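You operate a simulated robot arm through the tools that you are given. There is no shell and no other tool. Be economical: measure what you need, move in short steps, check, and stop when the job is done.

You are at the controls of a simulated two-armed robot. One attempt, no reset.

Task
Pick up the white-ring cylinder with one hand, pass it to the other hand and put it on the white mat on the test bench. Set down upright: white-ring cylinder.

The check looks at the end state, three seconds after you hand in, the way a careful person would. Anything else that was tipped, shoved, dropped, spilled or broken makes it a failure.

Robot
Two 7-joint arms with two-finger parallel grippers on one trunk, on a base that drives. Base frame: it is fixed to the floor where the robot stands at the start and does not move with it; the origin is under the middle of the robot, x ahead of it, y to its left, z up. Readings come in m, rad, newtons and seconds.
The left shoulder is at the start at [0.02, 0.17, 1.203], the right one opposite. With the tool pointing down near the work surface each hand reaches from about 0.1 to 0.66 m from the robot's upright axis, wherever it stands, measured 20 degrees to its own side. Places, roughly: white mat on the test bench (29x19 cm) [-0.44, 1.16, 0.86]. Payload 3.8 kg a hand.
Tool frame (each hand has its own): the origin (TCP) lies between the finger pads and is the grasp point; the fingertips stand 0.03 m ahead of it; z points along the fingers, y is the line along which they close. The gripper opens to 0.11 m. The fingers are 0.02 m wide and 0.01 m thick; the gripper's body (0.048 by 0.112 m) begins 0.055 m behind the TCP.
Orientation is that of the tool frame in the base frame, as a unit quaternion [w, x, y, z]. With the fingers straight down and closing along the base's y, the tool's x points along the base's -x, its y along +y and its z along -z.

Tools
- The arms move only by the tool arm_command. It takes "left_commands", "right_commands" or both (then of equal length, played together; a hand with none holds still); each is a list of rows, each a list of 7 numbers: the shift along the base's x, y, z in m, then the turn, a rotation vector about the base's x, y, z in rad, then the opening, from 0 (shut) to 1 (fully open). In form: [[dx, dy, dz, rx, ry, rz, fingers], ...]. A call has 1 to 12 rows; each row shifts and turns the commanded pose from where the row before left it. A row lasts 0.2 s, in which the tool goes at most 0.05 m and 0.15 rad; a call with a longer step from one row to the next is refused whole, and so is a gripper value outside its range. A pose out of reach is approached as far as the arm can. The call stops where the force on the tool passes 40 N (or 10 N more than at its start, if that is more) or the arm is blocked; 0.2 s more then pass. The fingers move at their own pace (about 0.072 m/s each) and stop on an object; they squeeze with about 44 N. The grip force told is the motor's: it shows also when the fingers shut on nothing. Time passes only in rows, and 0.2 s behind the last, so rows that do not move let the fingers close. It gives the time, the measured TCP pose, the force on the tool (base axes), the opening and the grip force at its end, in the units of the frame above (readings bear some noise), with the torque about the TCP (base axes, N m) and any sound that the robot's microphone picked up.
- Cameras (640 x 400 px; columns grow to the right, rows downward): "scene" is now at [0.1045, -0.0009, 1.3471]; the picture's right is [-0.01, -1.00, 0.00], its down [-0.64, 0.01, -0.77] and it looks along [0.77, -0.01, -0.64] (base axes); focal length 254 px, centre (320, 200). "left" rides on the left gripper at [0.072, -0.017, -0.103] in its tool frame; the picture's right is [0.23, 0.97, 0.00], its down [-0.76, 0.18, -0.62] and it looks along [-0.61, 0.14, 0.78] (tool axes); focal length 222 px, centre (320, 200). "right" rides on the right gripper at [0.072, 0.017, -0.103] in its tool frame; the picture's right is [-0.23, 0.97, 0.00], its down [-0.76, -0.18, -0.62] and it looks along [-0.61, -0.14, 0.78] (tool axes); focal length 222 px, centre (320, 200). There is no depth. A picture from a camera that has moved, and an enlarged one, comes with that camera's place and axes in the base frame and with its lens.
- get_image(camera): a new picture of that camera. It takes no simulated time.
- raise_lower(by): slides the trunk up (or, below 0, down) by that many m; the arms and the scene camera ride with it, the base frame stays. It gives what a move gives, with no picture.
- steer(legs): drives the robot by 1 to 6 legs, each [ahead, turn to the left] in m and rad, along the robot's own axes; the way and the turn of a leg run together, so that a leg with both is an arc; at most 1.5 m and 3.142 rad a leg. The arms and the cameras ride along, it lands a little off, and it stops where it bumps. It gives what a move gives.
- head_to(pan, tilt): turns the head with the scene camera to pan (to the left, within 1.396 rad either way) and tilt (down, from -0.506 to 1.204), counted from straight ahead of the robot. It gives what a move gives.
- enlarge(camera, box): a new picture of the part [left, top, right, bottom] of that camera's present view, enlarged. It takes no simulated time.
- finish_job(): hands the job in; it is judged then, once.

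Work in short steps. Places have to be worked out from the pictures, the camera data and where the tool is seen: move nearer, look again, correct. Check each grasp and each placing, and mend what went wrong. You have 120 turns and 88 pictures in all, those below and enlarged ones among them. Open the grippers and draw the arms clear of the work before you hand the job in, unless the task says otherwise; then end with one line.

The tools are called after "Call:" as a command line: name --argument value ..., lists and objects as JSON in quotes. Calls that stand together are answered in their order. arm_command: Moves the arms, as the interface text tells. Its arguments: {"type":"object","properties":{"left_commands":{"type":"array","items":{"type":"array","items":{"type":"number"}}},"right_commands":{"type":"array","items":{"type":"array","items":{"type":"number"}}}},"required":[]} The other tools are called the same way: raise_lower (by) slides the trunk up or down; steer (legs) drives the base; head_to (pan, tilt) turns the head that bears the scene camera; get_image (camera) takes a picture; enlarge (camera, box) takes an enlarged picture of a part of a camera's view; finish_job () hands the job in.

At the start:

```text
time: 0.0
left_ee_pos: [0.5334, 0.2689, 1.0614]
left_tcp_rot: [0.0, 0.0, 1.0, 0.0]
left_force: [0.0, -0.2, -0.1]
left_wrist_torque: [0.02, -0.01, -0.02]
left_gripper_width: 0.1101
left_gripper_force: 0.1
right_ee_pos: [0.4313, -0.223, 1.126]
right_tcp_rot: [0.0, 0.001, 1.0, 0.0]
right_force: [0.4, 0.8, -0.4]
right_wrist_torque: [0.0, 0.01, 0.01]
right_gripper_width: 0.11
right_gripper_force: 0.1
trunk travel left (down, up): [-0.3, 0.27]
robot x, y, heading: [0.0005, -0.0005, 0.0]
head pan, tilt: [-0.012, 0.698]
```

scene: 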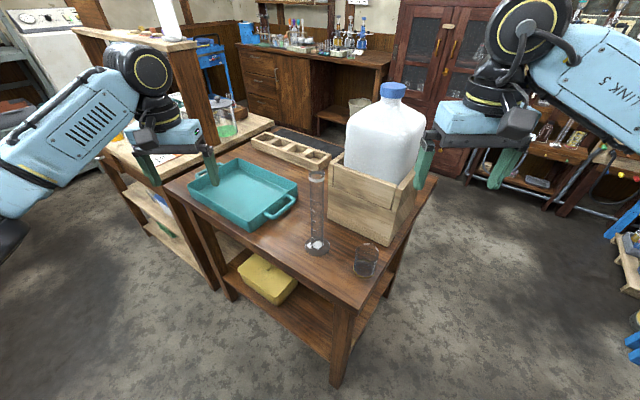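
right: 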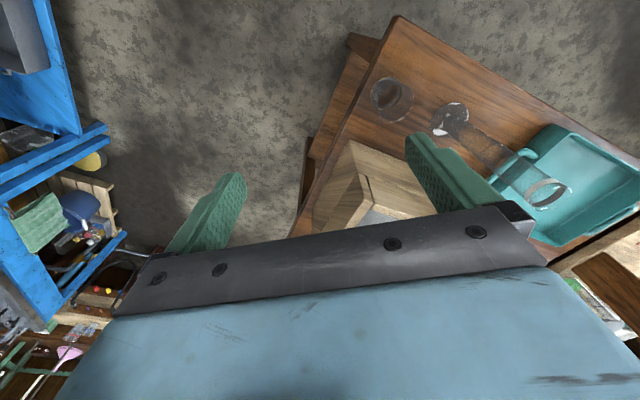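
left: 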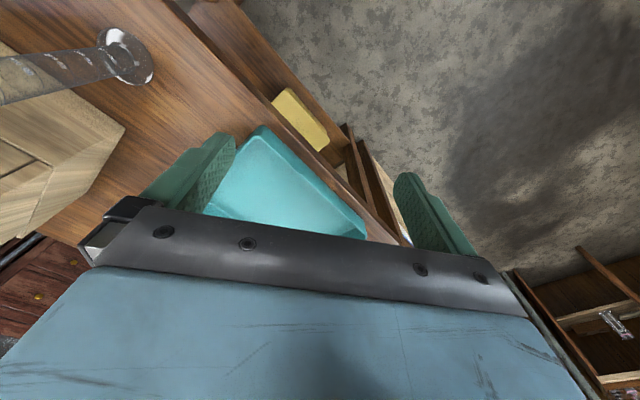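

I see a tall graduated cylinder near the table's front edge; I zoom in to confirm it's the white-ring one.

Call:
enlarge --camera "scene" --box '[240, 140, 440, 290]'

Call:
enlarge --camera "scene" --box '[60, 0, 300, 160]'

```text
2.67 times, centred on (340, 215) of scene
camera zoom: at [0.1045, -0.0009, 1.3471], right [-0.01, -1.0, 0.0], down [-0.64, 0.01, -0.77], along [0.77, -0.01, -0.64], focal length 678 px, centre (267, 160)
```

zoom: 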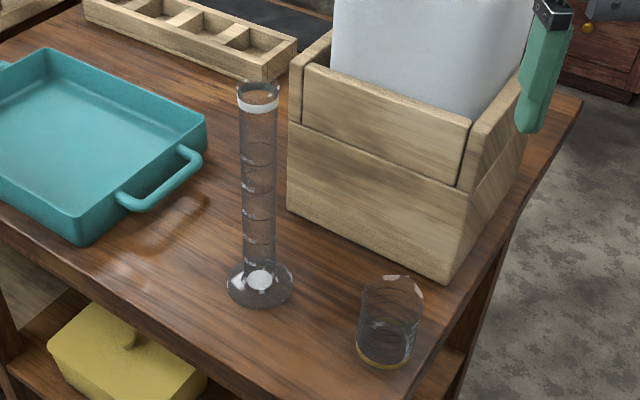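

```text
2.50 times, centred on (180, 80) of scene
camera zoom: at [0.1045, -0.0009, 1.3471], right [-0.01, -1.0, 0.0], down [-0.64, 0.01, -0.77], along [0.77, -0.01, -0.64], focal length 635 px, centre (670, 500)
```

zoom: 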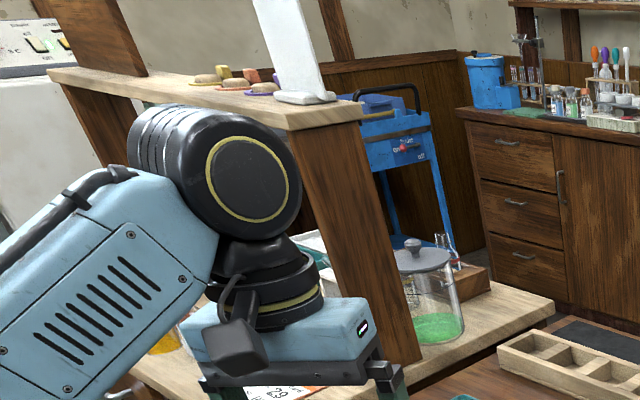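

The cylinder base is at about (0.556, 0.00, 0.81), its top near z≈1.04, and it has a white ring. Now I look at the test bench to the left.

Call:
head_to --pan 1.39 --tilt 0.5

Call:
get_image --camera "scene"

```text
time: 1.5
left_ee_pos: [0.5335, 0.2695, 1.0613]
left_tcp_rot: [0.0, 0.0, 1.0, 0.0]
left_force: [0.5, 0.2, -0.1]
left_wrist_torque: [0.01, 0.02, -0.02]
left_gripper_width: 0.1101
left_gripper_force: 0.1
right_ee_pos: [0.4314, -0.2235, 1.1253]
right_tcp_rot: [0.001, 0.001, 1.0, 0.0]
right_force: [-0.1, -0.5, -0.6]
right_wrist_torque: [-0.04, 0.01, -0.01]
right_gripper_width: 0.1103
right_gripper_force: 0.0
trunk travel left (down, up): [-0.3, 0.27]
robot x, y, heading: [-0.0003, 0.0006, 0.001]
head pan, tilt: [1.389, 0.499]
```

```text
82 pictures are left
camera scene: at [0.036, 0.0896, 1.3647], right [0.98, -0.18, 0.0], down [-0.09, -0.47, -0.88], along [0.16, 0.86, -0.48], focal length 254 px, centre (320, 200)
```

scene: 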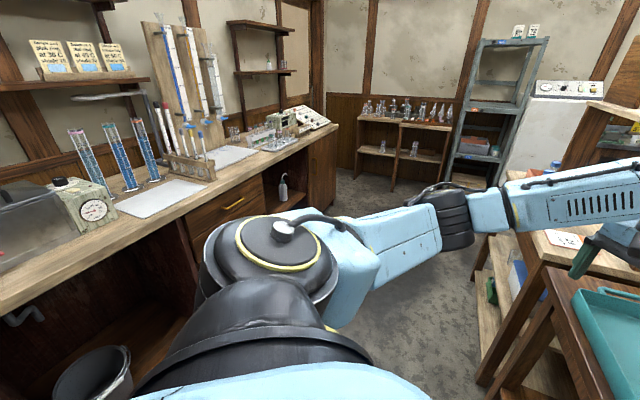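

Call:
enlarge --camera "scene" --box '[0, 80, 320, 280]'

```text
2.00 times, centred on (160, 180) of scene
camera zoom: at [0.036, 0.0896, 1.3647], right [0.98, -0.18, 0.0], down [-0.09, -0.47, -0.88], along [0.16, 0.86, -0.48], focal length 508 px, centre (640, 240)
```

zoom: 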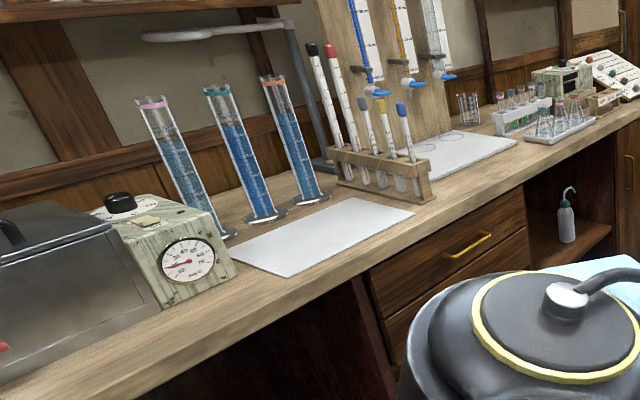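

The target mat is centred near (-0.45, 1.15), with its long side along the bench at about 55°. I'll grip the cylinder top from above with the left hand, clear of the bottle, and pass it to the right hand. First the right hand moves back while the left goes up and over the cylinder.

Call:
arm_command --left_commands '[[0, 0, 0.04, 0, 0, 0, 1], [0, 0, 0.04, 0, 0, 0, 1], [0, 0, 0.02, 0, 0, 0, 1], [0, -0.04, 0, 0, 0, -0.09, 1], [0.004, -0.045, 0, 0, 0, -0.09, 1], [0.004, -0.045, 0, 0, 0, -0.09, 1], [0.005, -0.045, 0, 0, 0, -0.09, 1], [0.005, -0.045, 0, 0, 0, -0.09, 1], [0.004, -0.045, 0, 0, 0, -0.09, 1]]' --right_commands '[[-0.02, -0.02, 0.02, 0, 0, 0, 1], [-0.02, -0.02, 0.02, 0, 0, 0, 1], [-0.02, -0.02, 0, 0, 0, 0, 1], [-0.02, -0.02, 0, 0, 0, 0, 1], [0, 0, 0, 0, 0, 0, 1], [0, 0, 0, 0, 0, 0, 1], [0, 0, 0, 0, 0, 0, 1], [0, 0, 0, 0, 0, 0, 1], [0, 0, 0, 0, 0, 0, 1]]'

Call:
head_to --pan 0.0 --tilt 0.65

Call:
get_image --camera "scene"

Call:
get_image --camera "left"

```text
time: 3.5
left_ee_pos: [0.554, -0.0002, 1.1616]
left_tcp_rot: [-0.001, 0.267, 0.964, 0.001]
left_force: [-0.4, -0.4, -0.3]
left_wrist_torque: [0.01, 0.01, 0.03]
left_gripper_width: 0.1101
left_gripper_force: 0.1
right_ee_pos: [0.3518, -0.3049, 1.1656]
right_tcp_rot: [0.0, 0.0, 1.0, 0.001]
right_force: [0.2, 0.5, 0.0]
right_wrist_torque: [0.01, -0.01, 0.01]
right_gripper_width: 0.1098
right_gripper_force: 0.0
trunk travel left (down, up): [-0.3, 0.27]
robot x, y, heading: [0.0005, 0.0001, 0.003]
head pan, tilt: [1.389, 0.499]
```

```text
time: 5.1
left_ee_pos: [0.5539, 0.0031, 1.1618]
left_tcp_rot: [-0.001, 0.266, 0.964, 0.0]
left_force: [0.4, 0.3, 1.2]
left_wrist_torque: [0.0, 0.01, -0.02]
left_gripper_width: 0.1098
left_gripper_force: 0.1
right_ee_pos: [0.3529, -0.3019, 1.1654]
right_tcp_rot: [-0.001, 0.0, 1.0, 0.001]
right_force: [1.1, -0.5, 1.2]
right_wrist_torque: [-0.02, 0.0, -0.03]
right_gripper_width: 0.1098
right_gripper_force: 0.1
trunk travel left (down, up): [-0.3, 0.27]
robot x, y, heading: [-0.0, -0.0044, 0.002]
head pan, tilt: [0.0, 0.649]
```

```text
80 pictures are left
camera scene: at [0.1063, 0.0002, 1.3513], right [0.0, -1.0, 0.0], down [-0.6, 0.0, -0.8], along [0.8, 0.0, -0.6], focal length 254 px, centre (320, 200)
```

scene: 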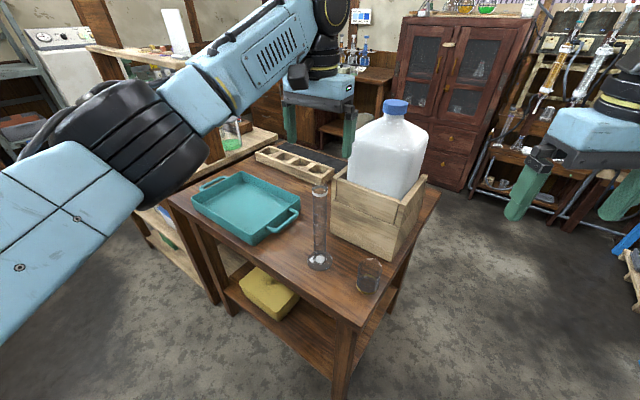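

```text
79 pictures are left
camera left: at [0.4836, 0.0268, 1.266], right [0.31, 0.95, 0.0], down [0.75, -0.24, 0.62], along [0.59, -0.19, -0.78], focal length 222 px, centre (320, 200)
```

left: 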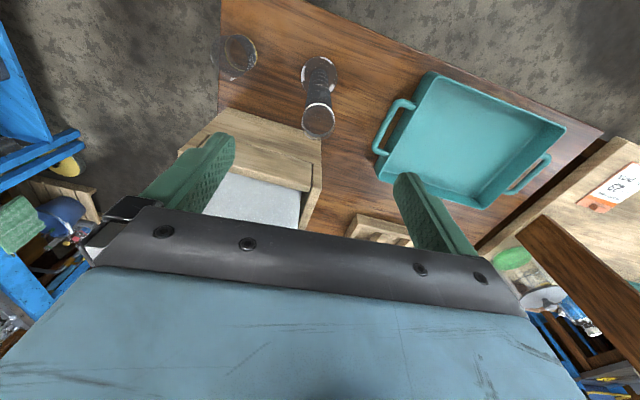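

The left hand is directly over the cylinder (about 0.552, 0.003). I descend to z≈1.01 and check.

Call:
arm_command --left_commands '[[-0.002, 0, -0.04, 0, 0, 0, 1], [0, 0, -0.04, 0, 0, 0, 1], [0, 0, -0.04, 0, 0, 0, 1], [0, 0, -0.03, 0, 0, 0, 1]]'

Call:
get_image --camera "left"

Call:
get_image --camera "scene"

```text
time: 6.1
left_ee_pos: [0.5526, 0.0041, 1.0114]
left_tcp_rot: [-0.001, 0.267, 0.964, -0.001]
left_force: [-0.4, 0.4, 0.7]
left_wrist_torque: [-0.02, 0.02, -0.04]
left_gripper_width: 0.1101
left_gripper_force: 0.1
right_ee_pos: [0.3522, -0.3035, 1.1652]
right_tcp_rot: [0.001, 0.0, 1.0, 0.0]
right_force: [-0.5, 0.0, 0.4]
right_wrist_torque: [0.03, 0.02, -0.02]
right_gripper_width: 0.1102
right_gripper_force: 0.0
trunk travel left (down, up): [-0.3, 0.27]
robot x, y, heading: [-0.0024, 0.0027, -0.004]
head pan, tilt: [0.0, 0.649]
```

```text
78 pictures are left
camera left: at [0.4818, 0.0268, 1.1149], right [0.31, 0.95, 0.0], down [0.75, -0.24, 0.62], along [0.59, -0.19, -0.78], focal length 222 px, centre (320, 200)
```

left: 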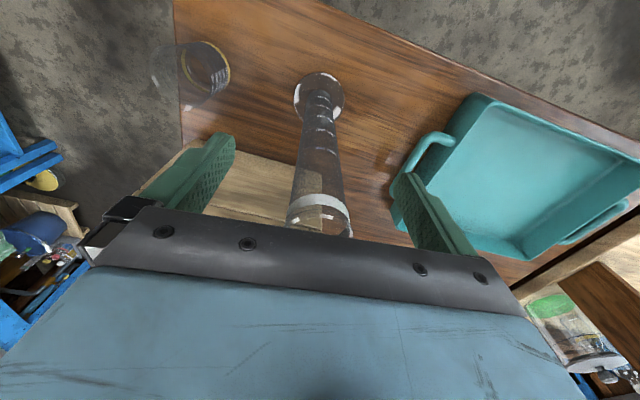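

```text
77 pictures are left
camera scene: at [0.1064, 0.0, 1.3513], right [0.0, -1.0, 0.0], down [-0.6, 0.0, -0.8], along [0.8, 0.0, -0.6], focal length 254 px, centre (320, 200)
```

scene: 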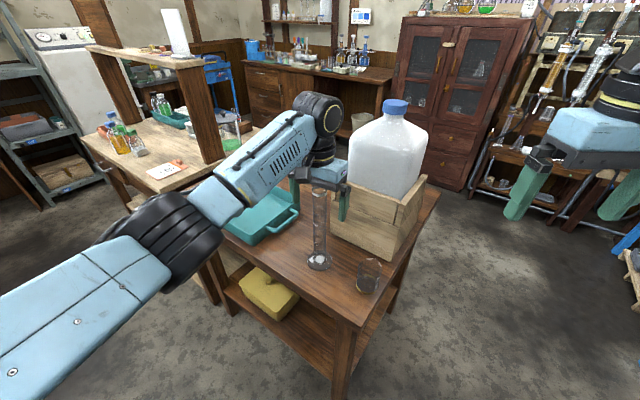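

Call:
enlarge --camera "scene" --box '[270, 140, 370, 280]'

```text
2.86 times, centred on (320, 210) of scene
camera zoom: at [0.1064, 0.0, 1.3513], right [0.0, -1.0, 0.0], down [-0.6, 0.0, -0.8], along [0.8, 0.0, -0.6], focal length 726 px, centre (320, 171)
```

zoom: 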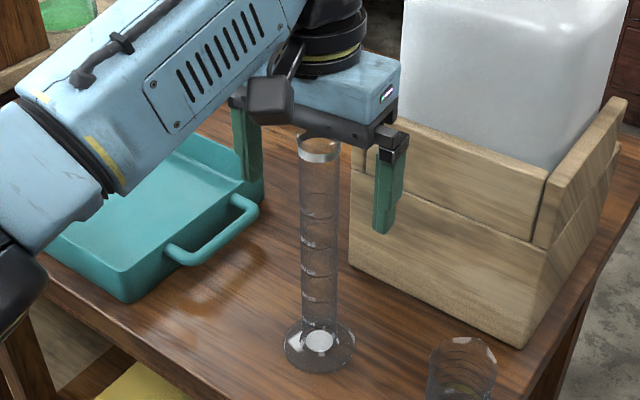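

The fingers straddle the tube. Closing now.

Call:
arm_command --left_commands '[[0, 0, 0, 0, 0, 0, 0], [0, 0, 0, 0, 0, 0, 0], [0, 0, 0, 0, 0, 0, 0], [0, 0, 0, 0, 0, 0, 0], [0, 0, 0, 0, 0, 0, 0]]'

Call:
get_image --camera "left"

```text
time: 7.3
left_ee_pos: [0.553, 0.0045, 1.011]
left_tcp_rot: [-0.001, 0.267, 0.964, 0.001]
left_force: [-0.1, 0.9, -0.4]
left_wrist_torque: [0.02, -0.06, -0.02]
left_gripper_width: 0.0308
left_gripper_force: 44.4
right_ee_pos: [0.3531, -0.3026, 1.1654]
right_tcp_rot: [0.0, 0.0, 1.0, 0.0]
right_force: [-0.1, 0.0, -0.2]
right_wrist_torque: [-0.02, -0.03, -0.01]
right_gripper_width: 0.1101
right_gripper_force: 0.1
trunk travel left (down, up): [-0.3, 0.27]
robot x, y, heading: [-0.0039, -0.0002, 0.002]
head pan, tilt: [0.0, 0.649]
```

```text
75 pictures are left
camera left: at [0.4819, 0.0269, 1.1152], right [0.31, 0.95, 0.0], down [0.75, -0.24, 0.62], along [0.59, -0.19, -0.78], focal length 222 px, centre (320, 200)
```

left: 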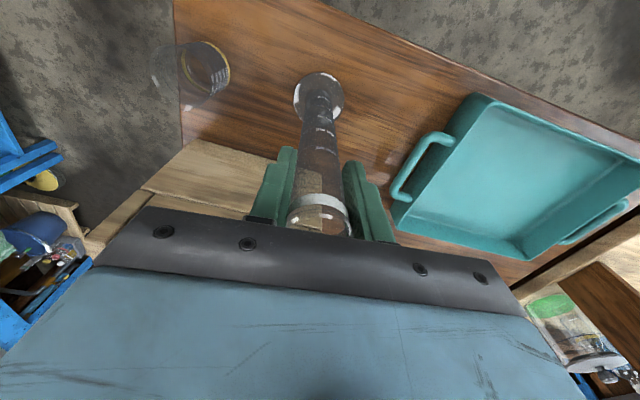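

Gripped at 31 mm. I lift straight up and draw the cylinder back toward the robot.

Call:
arm_command --left_commands '[[0, 0, 0.02, 0, 0, 0, 0], [0, 0, 0.03, 0, 0, 0, 0], [0, 0, 0.04, 0, 0, 0, 0], [0, 0, 0.04, 0, 0, 0, 0], [0, 0, 0.04, 0, 0, 0, 0], [0, 0, 0.03, 0, 0, 0, 0], [-0.03, 0, 0, 0, 0, 0, 0], [-0.04, 0.01, 0, 0, 0, 0, 0], [-0.04, 0.01, 0, 0, 0, 0, 0], [-0.03, 0, 0, 0, 0, 0, 0]]'

Call:
get_image --camera "scene"

```text
time: 9.5
left_ee_pos: [0.4118, 0.0229, 1.2098]
left_tcp_rot: [-0.001, 0.267, 0.964, 0.0]
left_force: [0.6, -0.8, -1.6]
left_wrist_torque: [0.02, 0.02, -0.01]
left_gripper_width: 0.0312
left_gripper_force: 44.7
right_ee_pos: [0.3511, -0.3033, 1.1649]
right_tcp_rot: [0.001, 0.0, 1.0, 0.0]
right_force: [-0.5, 0.4, 0.2]
right_wrist_torque: [0.01, 0.0, 0.03]
right_gripper_width: 0.1098
right_gripper_force: 0.1
trunk travel left (down, up): [-0.3, 0.27]
robot x, y, heading: [0.0025, 0.0038, 0.005]
head pan, tilt: [0.0, 0.649]
```

```text
74 pictures are left
camera scene: at [0.1059, -0.0002, 1.3514], right [0.0, -1.0, 0.0], down [-0.6, 0.0, -0.8], along [0.8, 0.0, -0.6], focal length 254 px, centre (320, 200)
```

scene: 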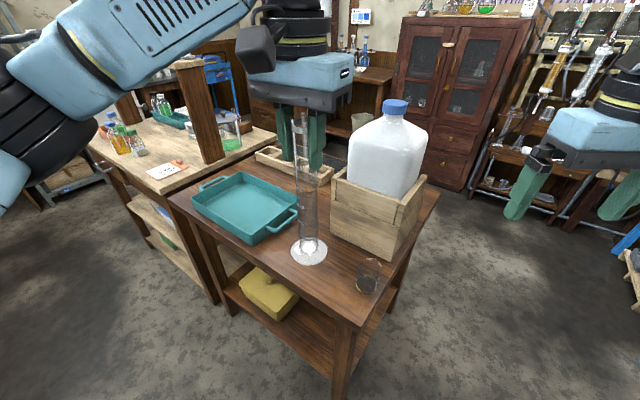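

It's securely held. I back the robot off 0.3 m from the table for free space for the handover.

Call:
steer --legs '[[-0.3, 0]]'

Call:
arm_command --right_commands '[[0, 0, 0.005, 0, 0, 0.15, 1], [0, 0, 0.005, 0, 0, 0.15, 1], [0, 0, 0.005, 0, 0, 0.15, 1], [0, 0, 0.005, 0, 0, 0.15, 1], [0, 0, 0.005, 0, 0, 0.15, 1], [0, 0, 0.005, 0, 0, 0.15, 1], [0, 0, 0.005, 0, 0, 0.147, 1]]'

Call:
arm_command --right_commands '[[0, 0, 0, 0.129, -0.0745, 0, 1], [0, 0, 0, 0.129, -0.0745, 0, 1], [0, 0, 0, 0.129, -0.0745, 0, 1], [0, 0, 0, 0.129, -0.0745, 0, 1], [0, 0, 0, 0.129, -0.0745, 0, 1], [0, 0, 0, 0.129, -0.0745, 0, 1], [0, 0, 0, 0.129, -0.0745, 0, 1]]'

Call:
get_image --camera "scene"

Call:
get_image --camera "right"

```text
time: 11.5
left_ee_pos: [0.1096, 0.0231, 1.2096]
left_tcp_rot: [0.0, 0.267, 0.964, 0.0]
left_force: [-1.7, -0.9, -1.2]
left_wrist_torque: [0.0, 0.02, -0.01]
left_gripper_width: 0.0313
left_gripper_force: 43.8
right_ee_pos: [0.0489, -0.304, 1.1657]
right_tcp_rot: [0.0, 0.001, 1.0, 0.0]
right_force: [0.0, 0.0, 0.3]
right_wrist_torque: [-0.03, -0.04, 0.01]
right_gripper_width: 0.11
right_gripper_force: 0.0
trunk travel left (down, up): [-0.3, 0.27]
robot x, y, heading: [-0.3039, -0.0004, -0.002]
head pan, tilt: [0.0, 0.649]
```

```text
time: 13.1
left_ee_pos: [0.1114, 0.0244, 1.2096]
left_tcp_rot: [-0.001, 0.268, 0.964, -0.001]
left_force: [-0.1, -0.7, -1.1]
left_wrist_torque: [-0.01, 0.01, -0.02]
left_gripper_width: 0.0311
left_gripper_force: 43.7
right_ee_pos: [0.0276, -0.2689, 1.1945]
right_tcp_rot: [0.0, -0.498, 0.867, 0.0]
right_force: [0.3, 0.1, 1.0]
right_wrist_torque: [-0.02, -0.03, -0.02]
right_gripper_width: 0.1099
right_gripper_force: 0.0
right hand out of reach, approached as far as the arm can: row 6, 7
trunk travel left (down, up): [-0.3, 0.27]
robot x, y, heading: [-0.3038, 0.0, -0.005]
head pan, tilt: [0.0, 0.649]
```

```text
time: 14.7
left_ee_pos: [0.1112, 0.024, 1.2092]
left_tcp_rot: [-0.001, 0.268, 0.964, 0.001]
left_force: [1.2, -0.1, -0.4]
left_wrist_torque: [-0.01, 0.0, 0.03]
left_gripper_width: 0.0313
left_gripper_force: 44.3
right_ee_pos: [0.0002, -0.2485, 1.2133]
right_tcp_rot: [0.431, -0.431, 0.752, 0.25]
right_force: [0.3, 0.2, -0.1]
right_wrist_torque: [-0.01, 0.03, -0.01]
right_gripper_width: 0.11
right_gripper_force: 0.0
right hand out of reach, approached as far as the arm can: row 3, 4, 5, 6, 7
trunk travel left (down, up): [-0.3, 0.27]
robot x, y, heading: [-0.3027, -0.0007, 0.003]
head pan, tilt: [0.0, 0.649]
```

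```text
73 pictures are left
camera scene: at [-0.1955, 0.0003, 1.3513], right [0.0, -1.0, 0.0], down [-0.6, 0.0, -0.8], along [0.8, 0.0, -0.6], focal length 254 px, centre (320, 200)
```

scene: 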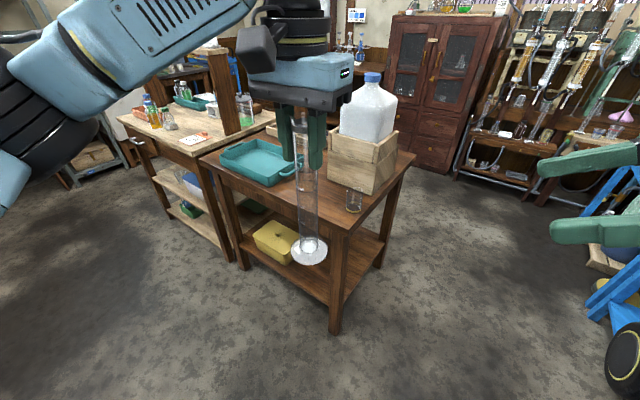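

```text
72 pictures are left
camera right: at [-0.0774, -0.3493, 1.2038], right [-0.78, 0.59, 0.2], down [0.08, -0.23, 0.97], along [0.62, 0.78, 0.13], focal length 222 px, centre (320, 200)
```

right: 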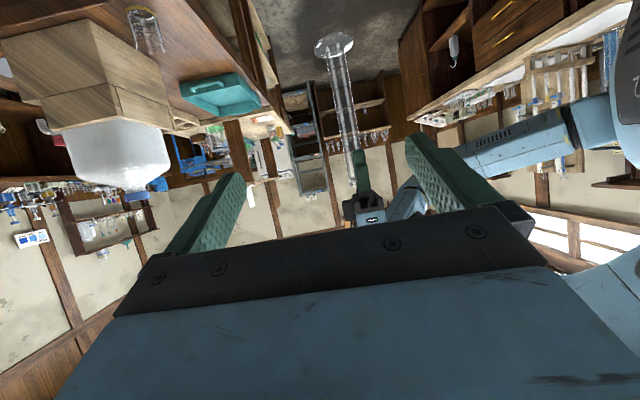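

The right hand points toward the cylinder as intended. I move it part of the way and see how it tracks.

Call:
arm_command --right_commands '[[0, 0.04, 0, 0, 0, 0, 1], [0, 0.04, 0, 0, 0, 0, 1], [0, 0.03, 0, 0, 0, 0, 1]]'

```text
time: 15.5
left_ee_pos: [0.1112, 0.0244, 1.2088]
left_tcp_rot: [0.0, 0.267, 0.964, 0.0]
left_force: [0.2, 0.5, -0.4]
left_wrist_torque: [-0.02, 0.03, 0.0]
left_gripper_width: 0.0312
left_gripper_force: 43.8
right_ee_pos: [0.0174, -0.1421, 1.2202]
right_tcp_rot: [0.43, -0.433, 0.751, 0.25]
right_force: [-1.1, -0.4, -0.3]
right_wrist_torque: [0.0, 0.03, 0.01]
right_gripper_width: 0.1099
right_gripper_force: 0.1
right hand out of reach, approached as far as the arm can: row 2, 3
trunk travel left (down, up): [-0.3, 0.27]
robot x, y, heading: [-0.3016, -0.0001, 0.001]
head pan, tilt: [0.0, 0.649]
```

The near side is at the right arm's limit, so I move both hands forward 0.08 m for easier reach.

Call:
arm_command --left_commands '[[0.03, 0, 0, 0, 0, 0, 0], [0.03, 0, 0, 0, 0, 0, 0], [0.02, 0, 0, 0, 0, 0, 0]]' --right_commands '[[0.03, 0, -0.005, 0, 0, 0, 1], [0.03, 0.008, -0.005, 0, 0, 0, 1], [0.027, 0.008, -0.005, 0, 0, 0, 1]]'

Call:
get_image --camera "right"

Call:
get_image --camera "scene"

```text
time: 16.3
left_ee_pos: [0.1913, 0.0213, 1.2106]
left_tcp_rot: [-0.001, 0.268, 0.963, 0.0]
left_force: [0.0, 0.0, -0.4]
left_wrist_torque: [-0.03, 0.03, -0.02]
left_gripper_width: 0.0311
left_gripper_force: 43.8
right_ee_pos: [0.1054, -0.1279, 1.2065]
right_tcp_rot: [0.431, -0.433, 0.751, 0.25]
right_force: [0.0, -0.6, -0.3]
right_wrist_torque: [0.01, 0.02, 0.06]
right_gripper_width: 0.1099
right_gripper_force: 0.1
trunk travel left (down, up): [-0.3, 0.27]
robot x, y, heading: [-0.302, 0.0022, -0.004]
head pan, tilt: [0.0, 0.649]
```

```text
71 pictures are left
camera right: at [0.0278, -0.2294, 1.1968], right [-0.78, 0.59, 0.2], down [0.08, -0.22, 0.97], along [0.61, 0.78, 0.13], focal length 222 px, centre (320, 200)
```

right: 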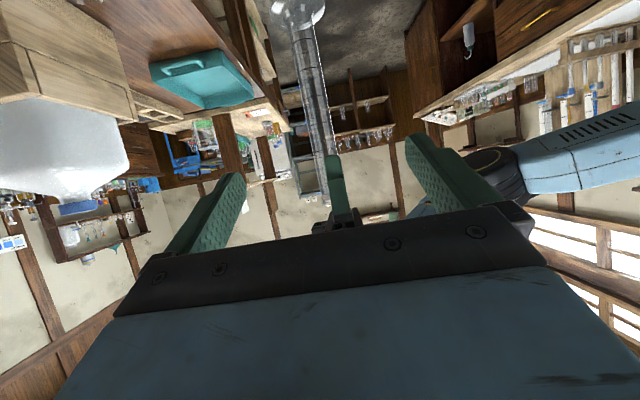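

```text
70 pictures are left
camera scene: at [-0.1949, -0.0002, 1.3513], right [0.0, -1.0, 0.0], down [-0.61, 0.0, -0.8], along [0.8, 0.0, -0.61], focal length 254 px, centre (320, 200)
```

scene: 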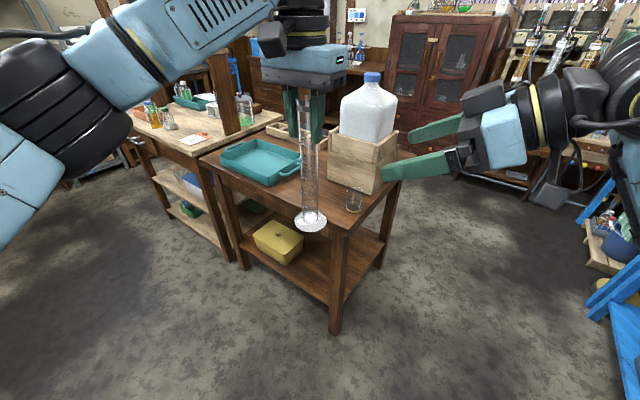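

Aligned: the cylinder lies along the right tool's axis, 0.2 m away. Advancing halfway, then checking.

Call:
arm_command --right_commands '[[0.0173, 0.03, -0.02, 0, 0, 0, 1], [0.0173, 0.03, -0.02, 0, 0, 0, 1], [0.0173, 0.03, -0.02, 0, 0, 0, 1]]'

Call:
get_image --camera "right"

Call:
get_image --camera "scene"

```text
time: 17.1
left_ee_pos: [0.19, 0.024, 1.2092]
left_tcp_rot: [-0.001, 0.267, 0.964, -0.002]
left_force: [0.5, -0.3, -1.1]
left_wrist_torque: [-0.02, 0.03, 0.01]
left_gripper_width: 0.031
left_gripper_force: 44.2
right_ee_pos: [0.1575, -0.0365, 1.1448]
right_tcp_rot: [0.43, -0.434, 0.752, 0.249]
right_force: [0.4, 0.2, -0.5]
right_wrist_torque: [0.01, -0.03, -0.02]
right_gripper_width: 0.1099
right_gripper_force: 0.1
trunk travel left (down, up): [-0.3, 0.27]
robot x, y, heading: [-0.303, 0.0016, -0.0]
head pan, tilt: [0.0, 0.649]
```

```text
69 pictures are left
camera right: at [0.0792, -0.1379, 1.1365], right [-0.78, 0.59, 0.2], down [0.08, -0.22, 0.97], along [0.61, 0.78, 0.13], focal length 222 px, centre (320, 200)
```

right: 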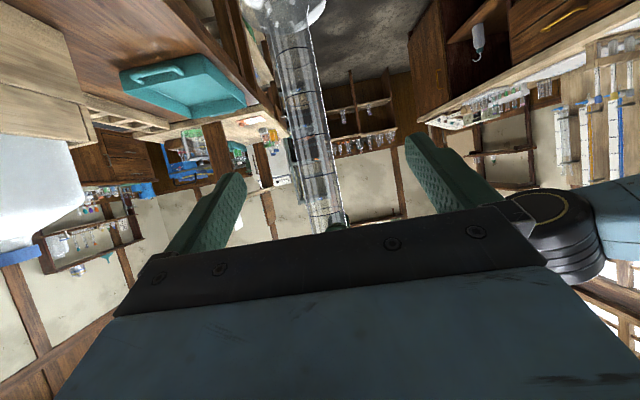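

```text
68 pictures are left
camera scene: at [-0.1948, 0.0008, 1.3512], right [0.0, -1.0, 0.0], down [-0.61, 0.0, -0.8], along [0.8, 0.0, -0.61], focal length 254 px, centre (320, 200)
```

scene: 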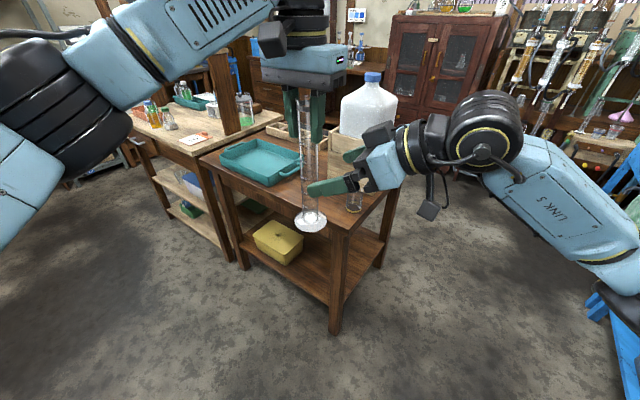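

Clear and straddling. Complete the approach and then close the right gripper.

Call:
arm_command --right_commands '[[0.0165, 0.03, -0.02, 0, 0, 0, 1], [0.0165, 0.03, -0.02, 0, 0, 0, 1], [0, 0, 0, 0, 0, 0, 1]]'

Call:
get_image --camera "right"

Call:
enlarge --camera "scene" --box '[240, 80, 400, 250]'

```text
time: 17.9
left_ee_pos: [0.1907, 0.0222, 1.2099]
left_tcp_rot: [-0.001, 0.267, 0.964, 0.0]
left_force: [0.8, -0.3, -1.8]
left_wrist_torque: [0.03, -0.01, 0.0]
left_gripper_width: 0.0312
left_gripper_force: 43.8
right_ee_pos: [0.1899, 0.0211, 1.1063]
right_tcp_rot: [0.431, -0.433, 0.751, 0.249]
right_force: [-0.1, 0.0, -0.2]
right_wrist_torque: [0.02, -0.03, -0.03]
right_gripper_width: 0.1102
right_gripper_force: 0.1
trunk travel left (down, up): [-0.3, 0.27]
robot x, y, heading: [-0.3031, -0.0003, -0.004]
head pan, tilt: [0.0, 0.649]
```

```text
67 pictures are left
camera right: at [0.1118, -0.0788, 1.0971], right [-0.79, 0.59, 0.2], down [0.08, -0.22, 0.97], along [0.61, 0.78, 0.13], focal length 222 px, centre (320, 200)
```

right: 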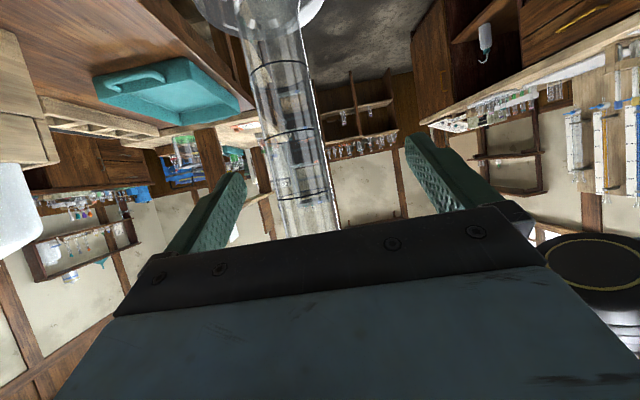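

```text
2.35 times, centred on (320, 165) of scene
camera zoom: at [-0.1956, -0.0001, 1.3513], right [0.0, -1.0, 0.0], down [-0.6, 0.0, -0.8], along [0.8, 0.0, -0.6], focal length 598 px, centre (320, 282)
```

zoom: 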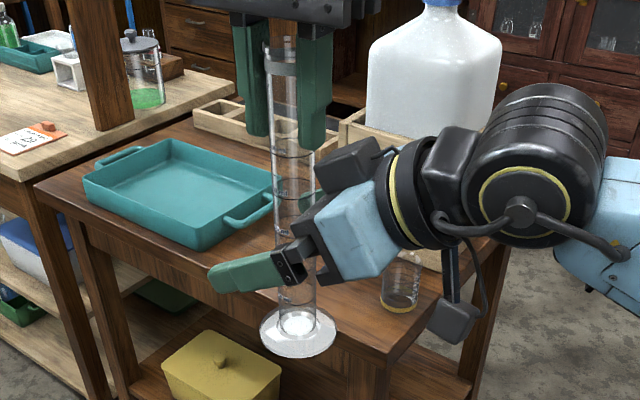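

Call:
arm_command --right_commands '[[0, 0, 0, 0, 0, 0, 0], [0, 0, 0, 0, 0, 0, 0], [0, 0, 0, 0, 0, 0, 0], [0, 0, 0, 0, 0, 0, 0], [0, 0, 0, 0, 0, 0, 0]]'

Call:
enlarge --camera "scene" --box '[240, 80, 400, 250]'

```text
time: 19.1
left_ee_pos: [0.1913, 0.0224, 1.2109]
left_tcp_rot: [-0.002, 0.268, 0.963, 0.001]
left_force: [-20.4, 10.0, 0.7]
left_wrist_torque: [-0.01, 1.05, -0.03]
left_gripper_width: 0.0315
left_gripper_force: 44.2
right_ee_pos: [0.1911, 0.0216, 1.1056]
right_tcp_rot: [0.432, -0.43, 0.753, 0.248]
right_force: [20.6, -7.8, -0.8]
right_wrist_torque: [0.96, 1.1, 0.01]
right_gripper_width: 0.0317
right_gripper_force: 44.2
trunk travel left (down, up): [-0.3, 0.27]
robot x, y, heading: [-0.3047, 0.0053, -0.003]
head pan, tilt: [0.0, 0.649]
```

```text
2.35 times, centred on (320, 165) of scene
camera zoom: at [-0.1955, 0.0002, 1.3513], right [0.0, -1.0, 0.0], down [-0.6, 0.0, -0.8], along [0.8, 0.0, -0.6], focal length 598 px, centre (320, 282)
```

zoom: 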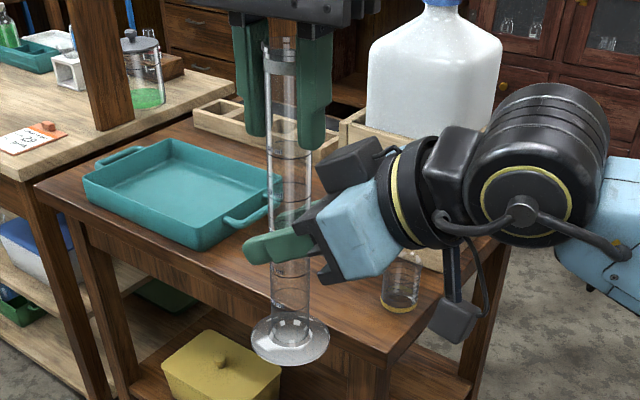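

Both hands hold, with a ~20 N side load between them, meaning the right hand is a few mm off. I shift the right hand slightly to relieve it.

Call:
arm_command --right_commands '[[0.0026, -0.0015, 0, 0, 0, 0, 0], [0, 0, 0, 0, 0, 0, 0]]'

```text
time: 19.7
left_ee_pos: [0.1904, 0.0238, 1.2107]
left_tcp_rot: [0.001, 0.267, 0.964, 0.0]
left_force: [-10.0, 7.4, 1.6]
left_wrist_torque: [0.11, 0.34, -0.01]
left_gripper_width: 0.031
left_gripper_force: 43.9
right_ee_pos: [0.1905, 0.0226, 1.1067]
right_tcp_rot: [0.43, -0.433, 0.752, 0.25]
right_force: [8.9, -6.7, -1.3]
right_wrist_torque: [0.61, 0.65, 0.02]
right_gripper_width: 0.0316
right_gripper_force: 44.4
trunk travel left (down, up): [-0.3, 0.27]
robot x, y, heading: [-0.3003, -0.0003, 0.004]
head pan, tilt: [0.0, 0.649]
```

Call:
arm_command --right_commands '[[0.0022, -0.0018, 0, 0, 0, 0, 0], [0, 0, 0, 0, 0, 0, 0]]'

Call:
enlarge --camera "scene" --box '[240, 80, 400, 250]'

```text
time: 20.3
left_ee_pos: [0.1916, 0.0228, 1.2105]
left_tcp_rot: [0.002, 0.267, 0.964, 0.0]
left_force: [6.7, 0.3, 0.3]
left_wrist_torque: [-0.33, -1.37, 0.0]
left_gripper_width: 0.031
left_gripper_force: 44.2
right_ee_pos: [0.1919, 0.0204, 1.1052]
right_tcp_rot: [0.43, -0.434, 0.751, 0.251]
right_force: [-7.3, -0.4, -0.5]
right_wrist_torque: [0.42, 0.75, 0.0]
right_gripper_width: 0.0315
right_gripper_force: 43.5
trunk travel left (down, up): [-0.3, 0.27]
robot x, y, heading: [-0.3023, -0.001, -0.002]
head pan, tilt: [0.0, 0.649]
```

```text
2.35 times, centred on (320, 165) of scene
camera zoom: at [-0.1955, 0.0002, 1.3513], right [0.0, -1.0, 0.0], down [-0.6, 0.0, -0.8], along [0.8, 0.0, -0.6], focal length 598 px, centre (320, 282)
```

zoom: 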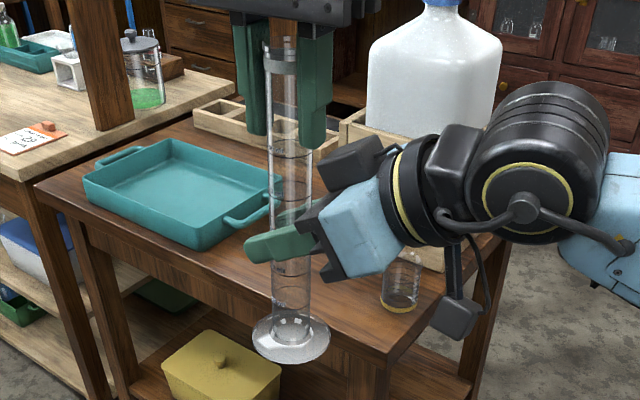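

Loads are small now. Open the left hand and raise it off the cylinder.

Call:
arm_command --left_commands '[[0, 0, 0, 0, 0, 0, 1], [0, 0, 0, 0, 0, 0, 1], [0, 0, 0, 0, 0, 0, 1], [0, 0, 0, 0, 0, 0, 1], [0, 0, 0.03, 0, 0, 0, 1], [0, 0, 0.04, 0, 0, 0, 1], [0, 0, 0.03, 0, 0, 0, 1]]'

Call:
get_image --camera "scene"

Call:
get_image --camera "right"

```text
time: 21.0
left_ee_pos: [0.196, 0.0326, 1.2119]
left_tcp_rot: [0.002, 0.256, 0.967, 0.005]
left_force: [12.4, 18.5, 6.6]
left_wrist_torque: [0.23, -0.15, 0.03]
left_gripper_width: 0.0989
left_gripper_force: 0.1
right_ee_pos: [0.1954, 0.0167, 1.1017]
right_tcp_rot: [0.427, -0.433, 0.754, 0.247]
right_force: [-11.6, -18.5, -7.9]
right_wrist_torque: [1.72, -1.17, 0.11]
right_gripper_width: 0.0311
right_gripper_force: 43.6
trunk travel left (down, up): [-0.3, 0.27]
robot x, y, heading: [-0.3002, 0.0014, -0.007]
head pan, tilt: [0.0, 0.649]
stopped in row 3 (left hand): the force on the tool passed its limit at 45 N (the readings are from after the stop); the commanded pose is now the measured one
```

```text
63 pictures are left
camera scene: at [-0.1953, 0.0004, 1.3513], right [0.0, -1.0, 0.0], down [-0.6, 0.0, -0.8], along [0.8, 0.0, -0.6], focal length 254 px, centre (320, 200)
```

scene: 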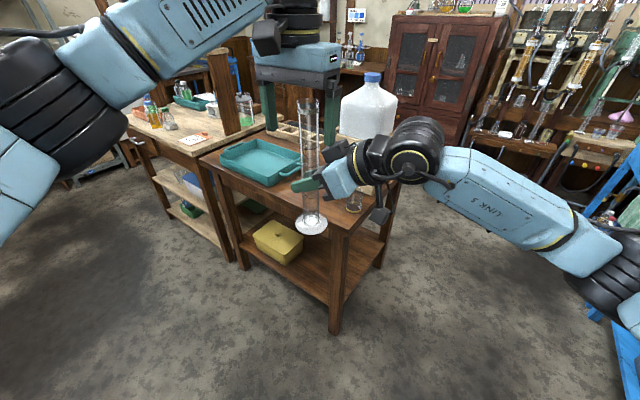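

```text
62 pictures are left
camera right: at [0.1165, -0.0849, 1.0945], right [-0.78, 0.59, 0.2], down [0.08, -0.22, 0.97], along [0.62, 0.78, 0.12], focal length 222 px, centre (320, 200)
```

right: 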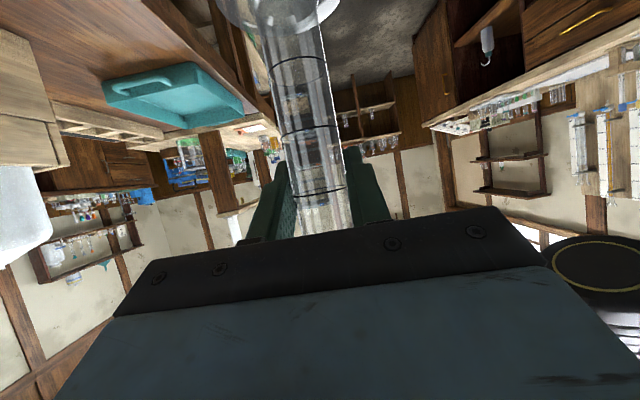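

The left hand's outer finger touched the right gripper's body while opening. I narrow it to ~0.065 m to clear and then raise.

Call:
arm_command --left_commands '[[0, 0, 0, 0, 0, 0, 0.65], [0, 0, 0, 0, 0, 0, 0.65]]'

Call:
enlarge --camera "scene" --box '[240, 60, 400, 240]'

Call:
get_image --camera "left"

```text
time: 21.6
left_ee_pos: [0.1941, 0.0287, 1.2099]
left_tcp_rot: [0.0, 0.261, 0.965, 0.004]
left_force: [-1.1, -0.5, -0.1]
left_wrist_torque: [-0.02, -0.02, -0.04]
left_gripper_width: 0.0713
left_gripper_force: 0.1
right_ee_pos: [0.1948, 0.0166, 1.1037]
right_tcp_rot: [0.429, -0.433, 0.753, 0.249]
right_force: [0.6, 0.2, -1.1]
right_wrist_torque: [-0.03, 0.02, 0.02]
right_gripper_width: 0.0309
right_gripper_force: 43.9
trunk travel left (down, up): [-0.3, 0.27]
robot x, y, heading: [-0.3051, -0.0007, -0.003]
head pan, tilt: [0.0, 0.649]
```

```text
2.22 times, centred on (320, 150) of scene
camera zoom: at [-0.1955, 0.0001, 1.3513], right [0.0, -1.0, 0.0], down [-0.6, 0.0, -0.8], along [0.8, 0.0, -0.6], focal length 565 px, centre (320, 311)
```

zoom: 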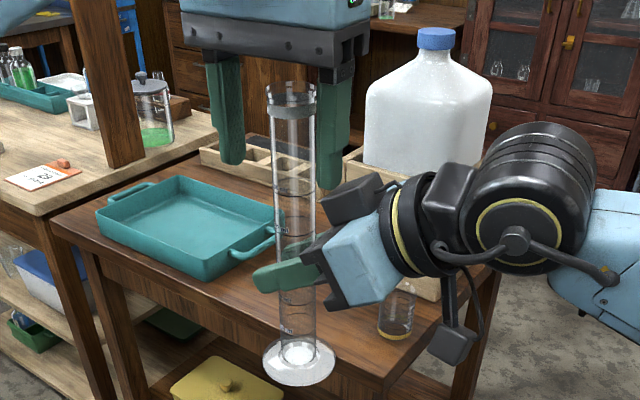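

```text
60 pictures are left
camera left: at [0.1228, 0.0497, 1.3139], right [0.29, 0.96, 0.01], down [0.75, -0.23, 0.62], along [0.6, -0.18, -0.78], focal length 222 px, centre (320, 200)
```

left: 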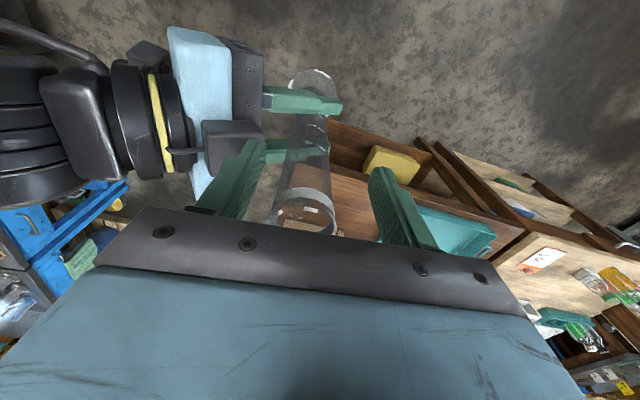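

Force is gone and the right hand holds the cylinder. Raise the left hand straight up, then away to the left.

Call:
arm_command --left_commands '[[0, 0, 0.03, 0, 0, 0, 0.65], [0, 0, 0.03, 0, 0, 0, 0.65], [0, 0, 0.03, 0, 0, 0, 0.65], [0, 0.04, 0.02, 0, 0, 0, 0.65], [0, 0.05, 0, 0, 0, 0, 0.65], [0, 0.05, 0, 0, 0, 0, 0.65], [0, 0.05, 0, 0, 0, 0, 0.65], [-0.03, 0.04, 0, 0, 0, 0, 0.65], [-0.03, 0.04, 0, 0, 0, 0, 0.65]]'

Call:
get_image --camera "scene"

```text
time: 23.6
left_ee_pos: [0.134, 0.3001, 1.3208]
left_tcp_rot: [0.001, 0.26, 0.966, 0.003]
left_force: [-1.4, 0.2, -0.5]
left_wrist_torque: [0.03, 0.05, -0.02]
left_gripper_width: 0.0715
left_gripper_force: 0.0
right_ee_pos: [0.1938, 0.0186, 1.1063]
right_tcp_rot: [0.429, -0.433, 0.753, 0.247]
right_force: [0.2, -0.1, -0.3]
right_wrist_torque: [-0.03, 0.01, -0.04]
right_gripper_width: 0.031
right_gripper_force: 44.0
trunk travel left (down, up): [-0.3, 0.27]
robot x, y, heading: [-0.3012, -0.0016, -0.007]
head pan, tilt: [0.0, 0.649]
```

```text
59 pictures are left
camera scene: at [-0.1963, 0.0014, 1.3514], right [0.0, -1.0, 0.0], down [-0.6, 0.0, -0.8], along [0.8, 0.0, -0.6], focal length 254 px, centre (320, 200)
```

scene: 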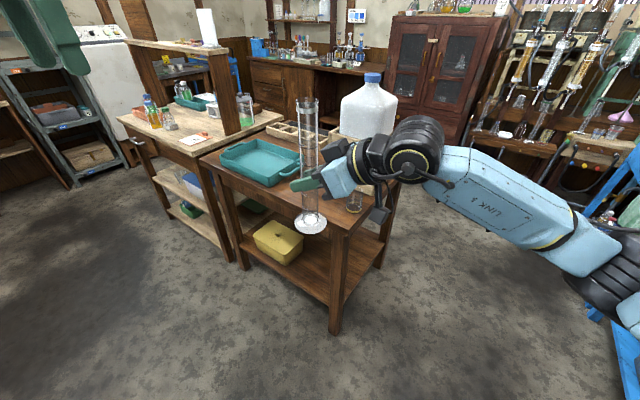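

Handover complete. Now I rotate the right tool's yaw by −60° (pointing straight ahead), shifting a little to the right, so it can place along the bench's depth direction.

Call:
arm_command --right_commands '[[0, -0.01, 0, 0, 0, -0.1, 0], [0, -0.015, 0, 0, 0, -0.12, 0], [0.005, -0.02, 0, 0, 0, -0.14, 0], [0.005, -0.02, 0, 0, 0, -0.14, 0], [0.005, -0.02, 0, 0, 0, -0.14, 0], [0.005, -0.02, 0, 0, 0, -0.14, 0], [0.005, -0.01, 0, 0, 0, -0.14, 0], [0, 0, 0, 0, 0, -0.127, 0], [0, 0, 0, 0, 0, 0, 0]]'

Call:
get_image --camera "scene"

Call:
get_image --camera "right"

```text
time: 25.6
left_ee_pos: [0.1352, 0.2973, 1.3212]
left_tcp_rot: [0.0, 0.26, 0.966, 0.004]
left_force: [0.7, -0.2, 0.1]
left_wrist_torque: [-0.04, 0.0, 0.01]
left_gripper_width: 0.0715
left_gripper_force: 0.0
right_ee_pos: [0.2202, -0.0984, 1.1046]
right_tcp_rot: [0.495, 0.003, 0.869, -0.001]
right_force: [0.2, -0.1, 0.0]
right_wrist_torque: [0.0, 0.01, 0.02]
right_gripper_width: 0.031
right_gripper_force: 43.7
trunk travel left (down, up): [-0.3, 0.27]
robot x, y, heading: [-0.3028, -0.0017, -0.002]
head pan, tilt: [0.0, 0.649]
```

```text
58 pictures are left
camera scene: at [-0.1955, -0.0002, 1.3513], right [0.0, -1.0, 0.0], down [-0.6, 0.0, -0.8], along [0.8, 0.0, -0.6], focal length 254 px, centre (320, 200)
```

scene: 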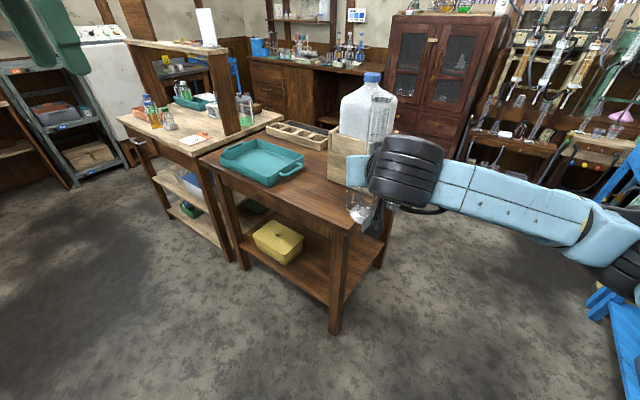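

```text
57 pictures are left
camera right: at [0.0942, -0.0818, 1.0956], right [0.12, 0.97, 0.2], down [-0.15, -0.18, 0.97], along [0.98, -0.15, 0.12], focal length 222 px, centre (320, 200)
```

right: 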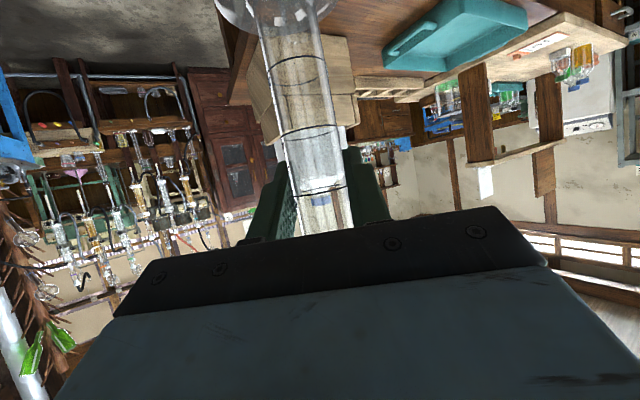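

Good, upright and firmly held. I drive to a standoff in front of the mat: turn left, go ahead ~0.78 m, then turn to face the bench square.

Call:
steer --legs '[[0, 0.875], [0.784, 0], [0, 1.66]]'

Call:
get_image --camera "scene"

Call:
get_image --camera "right"

```text
time: 36.2
left_ee_pos: [-0.3276, 0.6052, 1.3212]
left_tcp_rot: [0.005, 0.846, -0.533, -0.002]
left_force: [0.5, 0.1, -1.3]
left_wrist_torque: [-0.04, 0.02, 0.01]
left_gripper_width: 0.0717
left_gripper_force: 0.1
right_ee_pos: [-0.175, 0.9814, 1.1032]
right_tcp_rot: [-0.146, 0.829, -0.257, -0.474]
right_force: [-0.8, 0.2, -0.4]
right_wrist_torque: [0.01, 0.01, 0.0]
right_gripper_width: 0.031
right_gripper_force: 43.6
trunk travel left (down, up): [-0.3, 0.27]
robot x, y, heading: [0.2006, 0.6035, 2.536]
head pan, tilt: [0.0, 0.649]
```

```text
56 pictures are left
camera scene: at [0.1098, 0.6669, 1.3513], right [0.57, 0.82, 0.0], down [0.5, -0.34, -0.8], along [-0.66, 0.45, -0.6], focal length 254 px, centre (320, 200)
```

scene: 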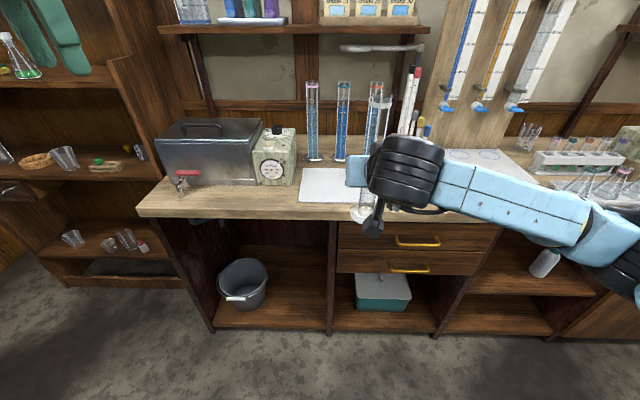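

```text
55 pictures are left
camera right: at [-0.0812, 0.895, 1.0955], right [-0.65, -0.74, 0.2], down [0.22, 0.06, 0.97], along [-0.73, 0.67, 0.12], focal length 222 px, centre (320, 200)
```

right: 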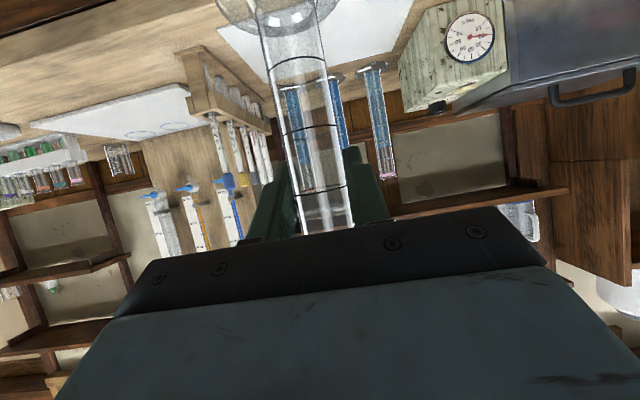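

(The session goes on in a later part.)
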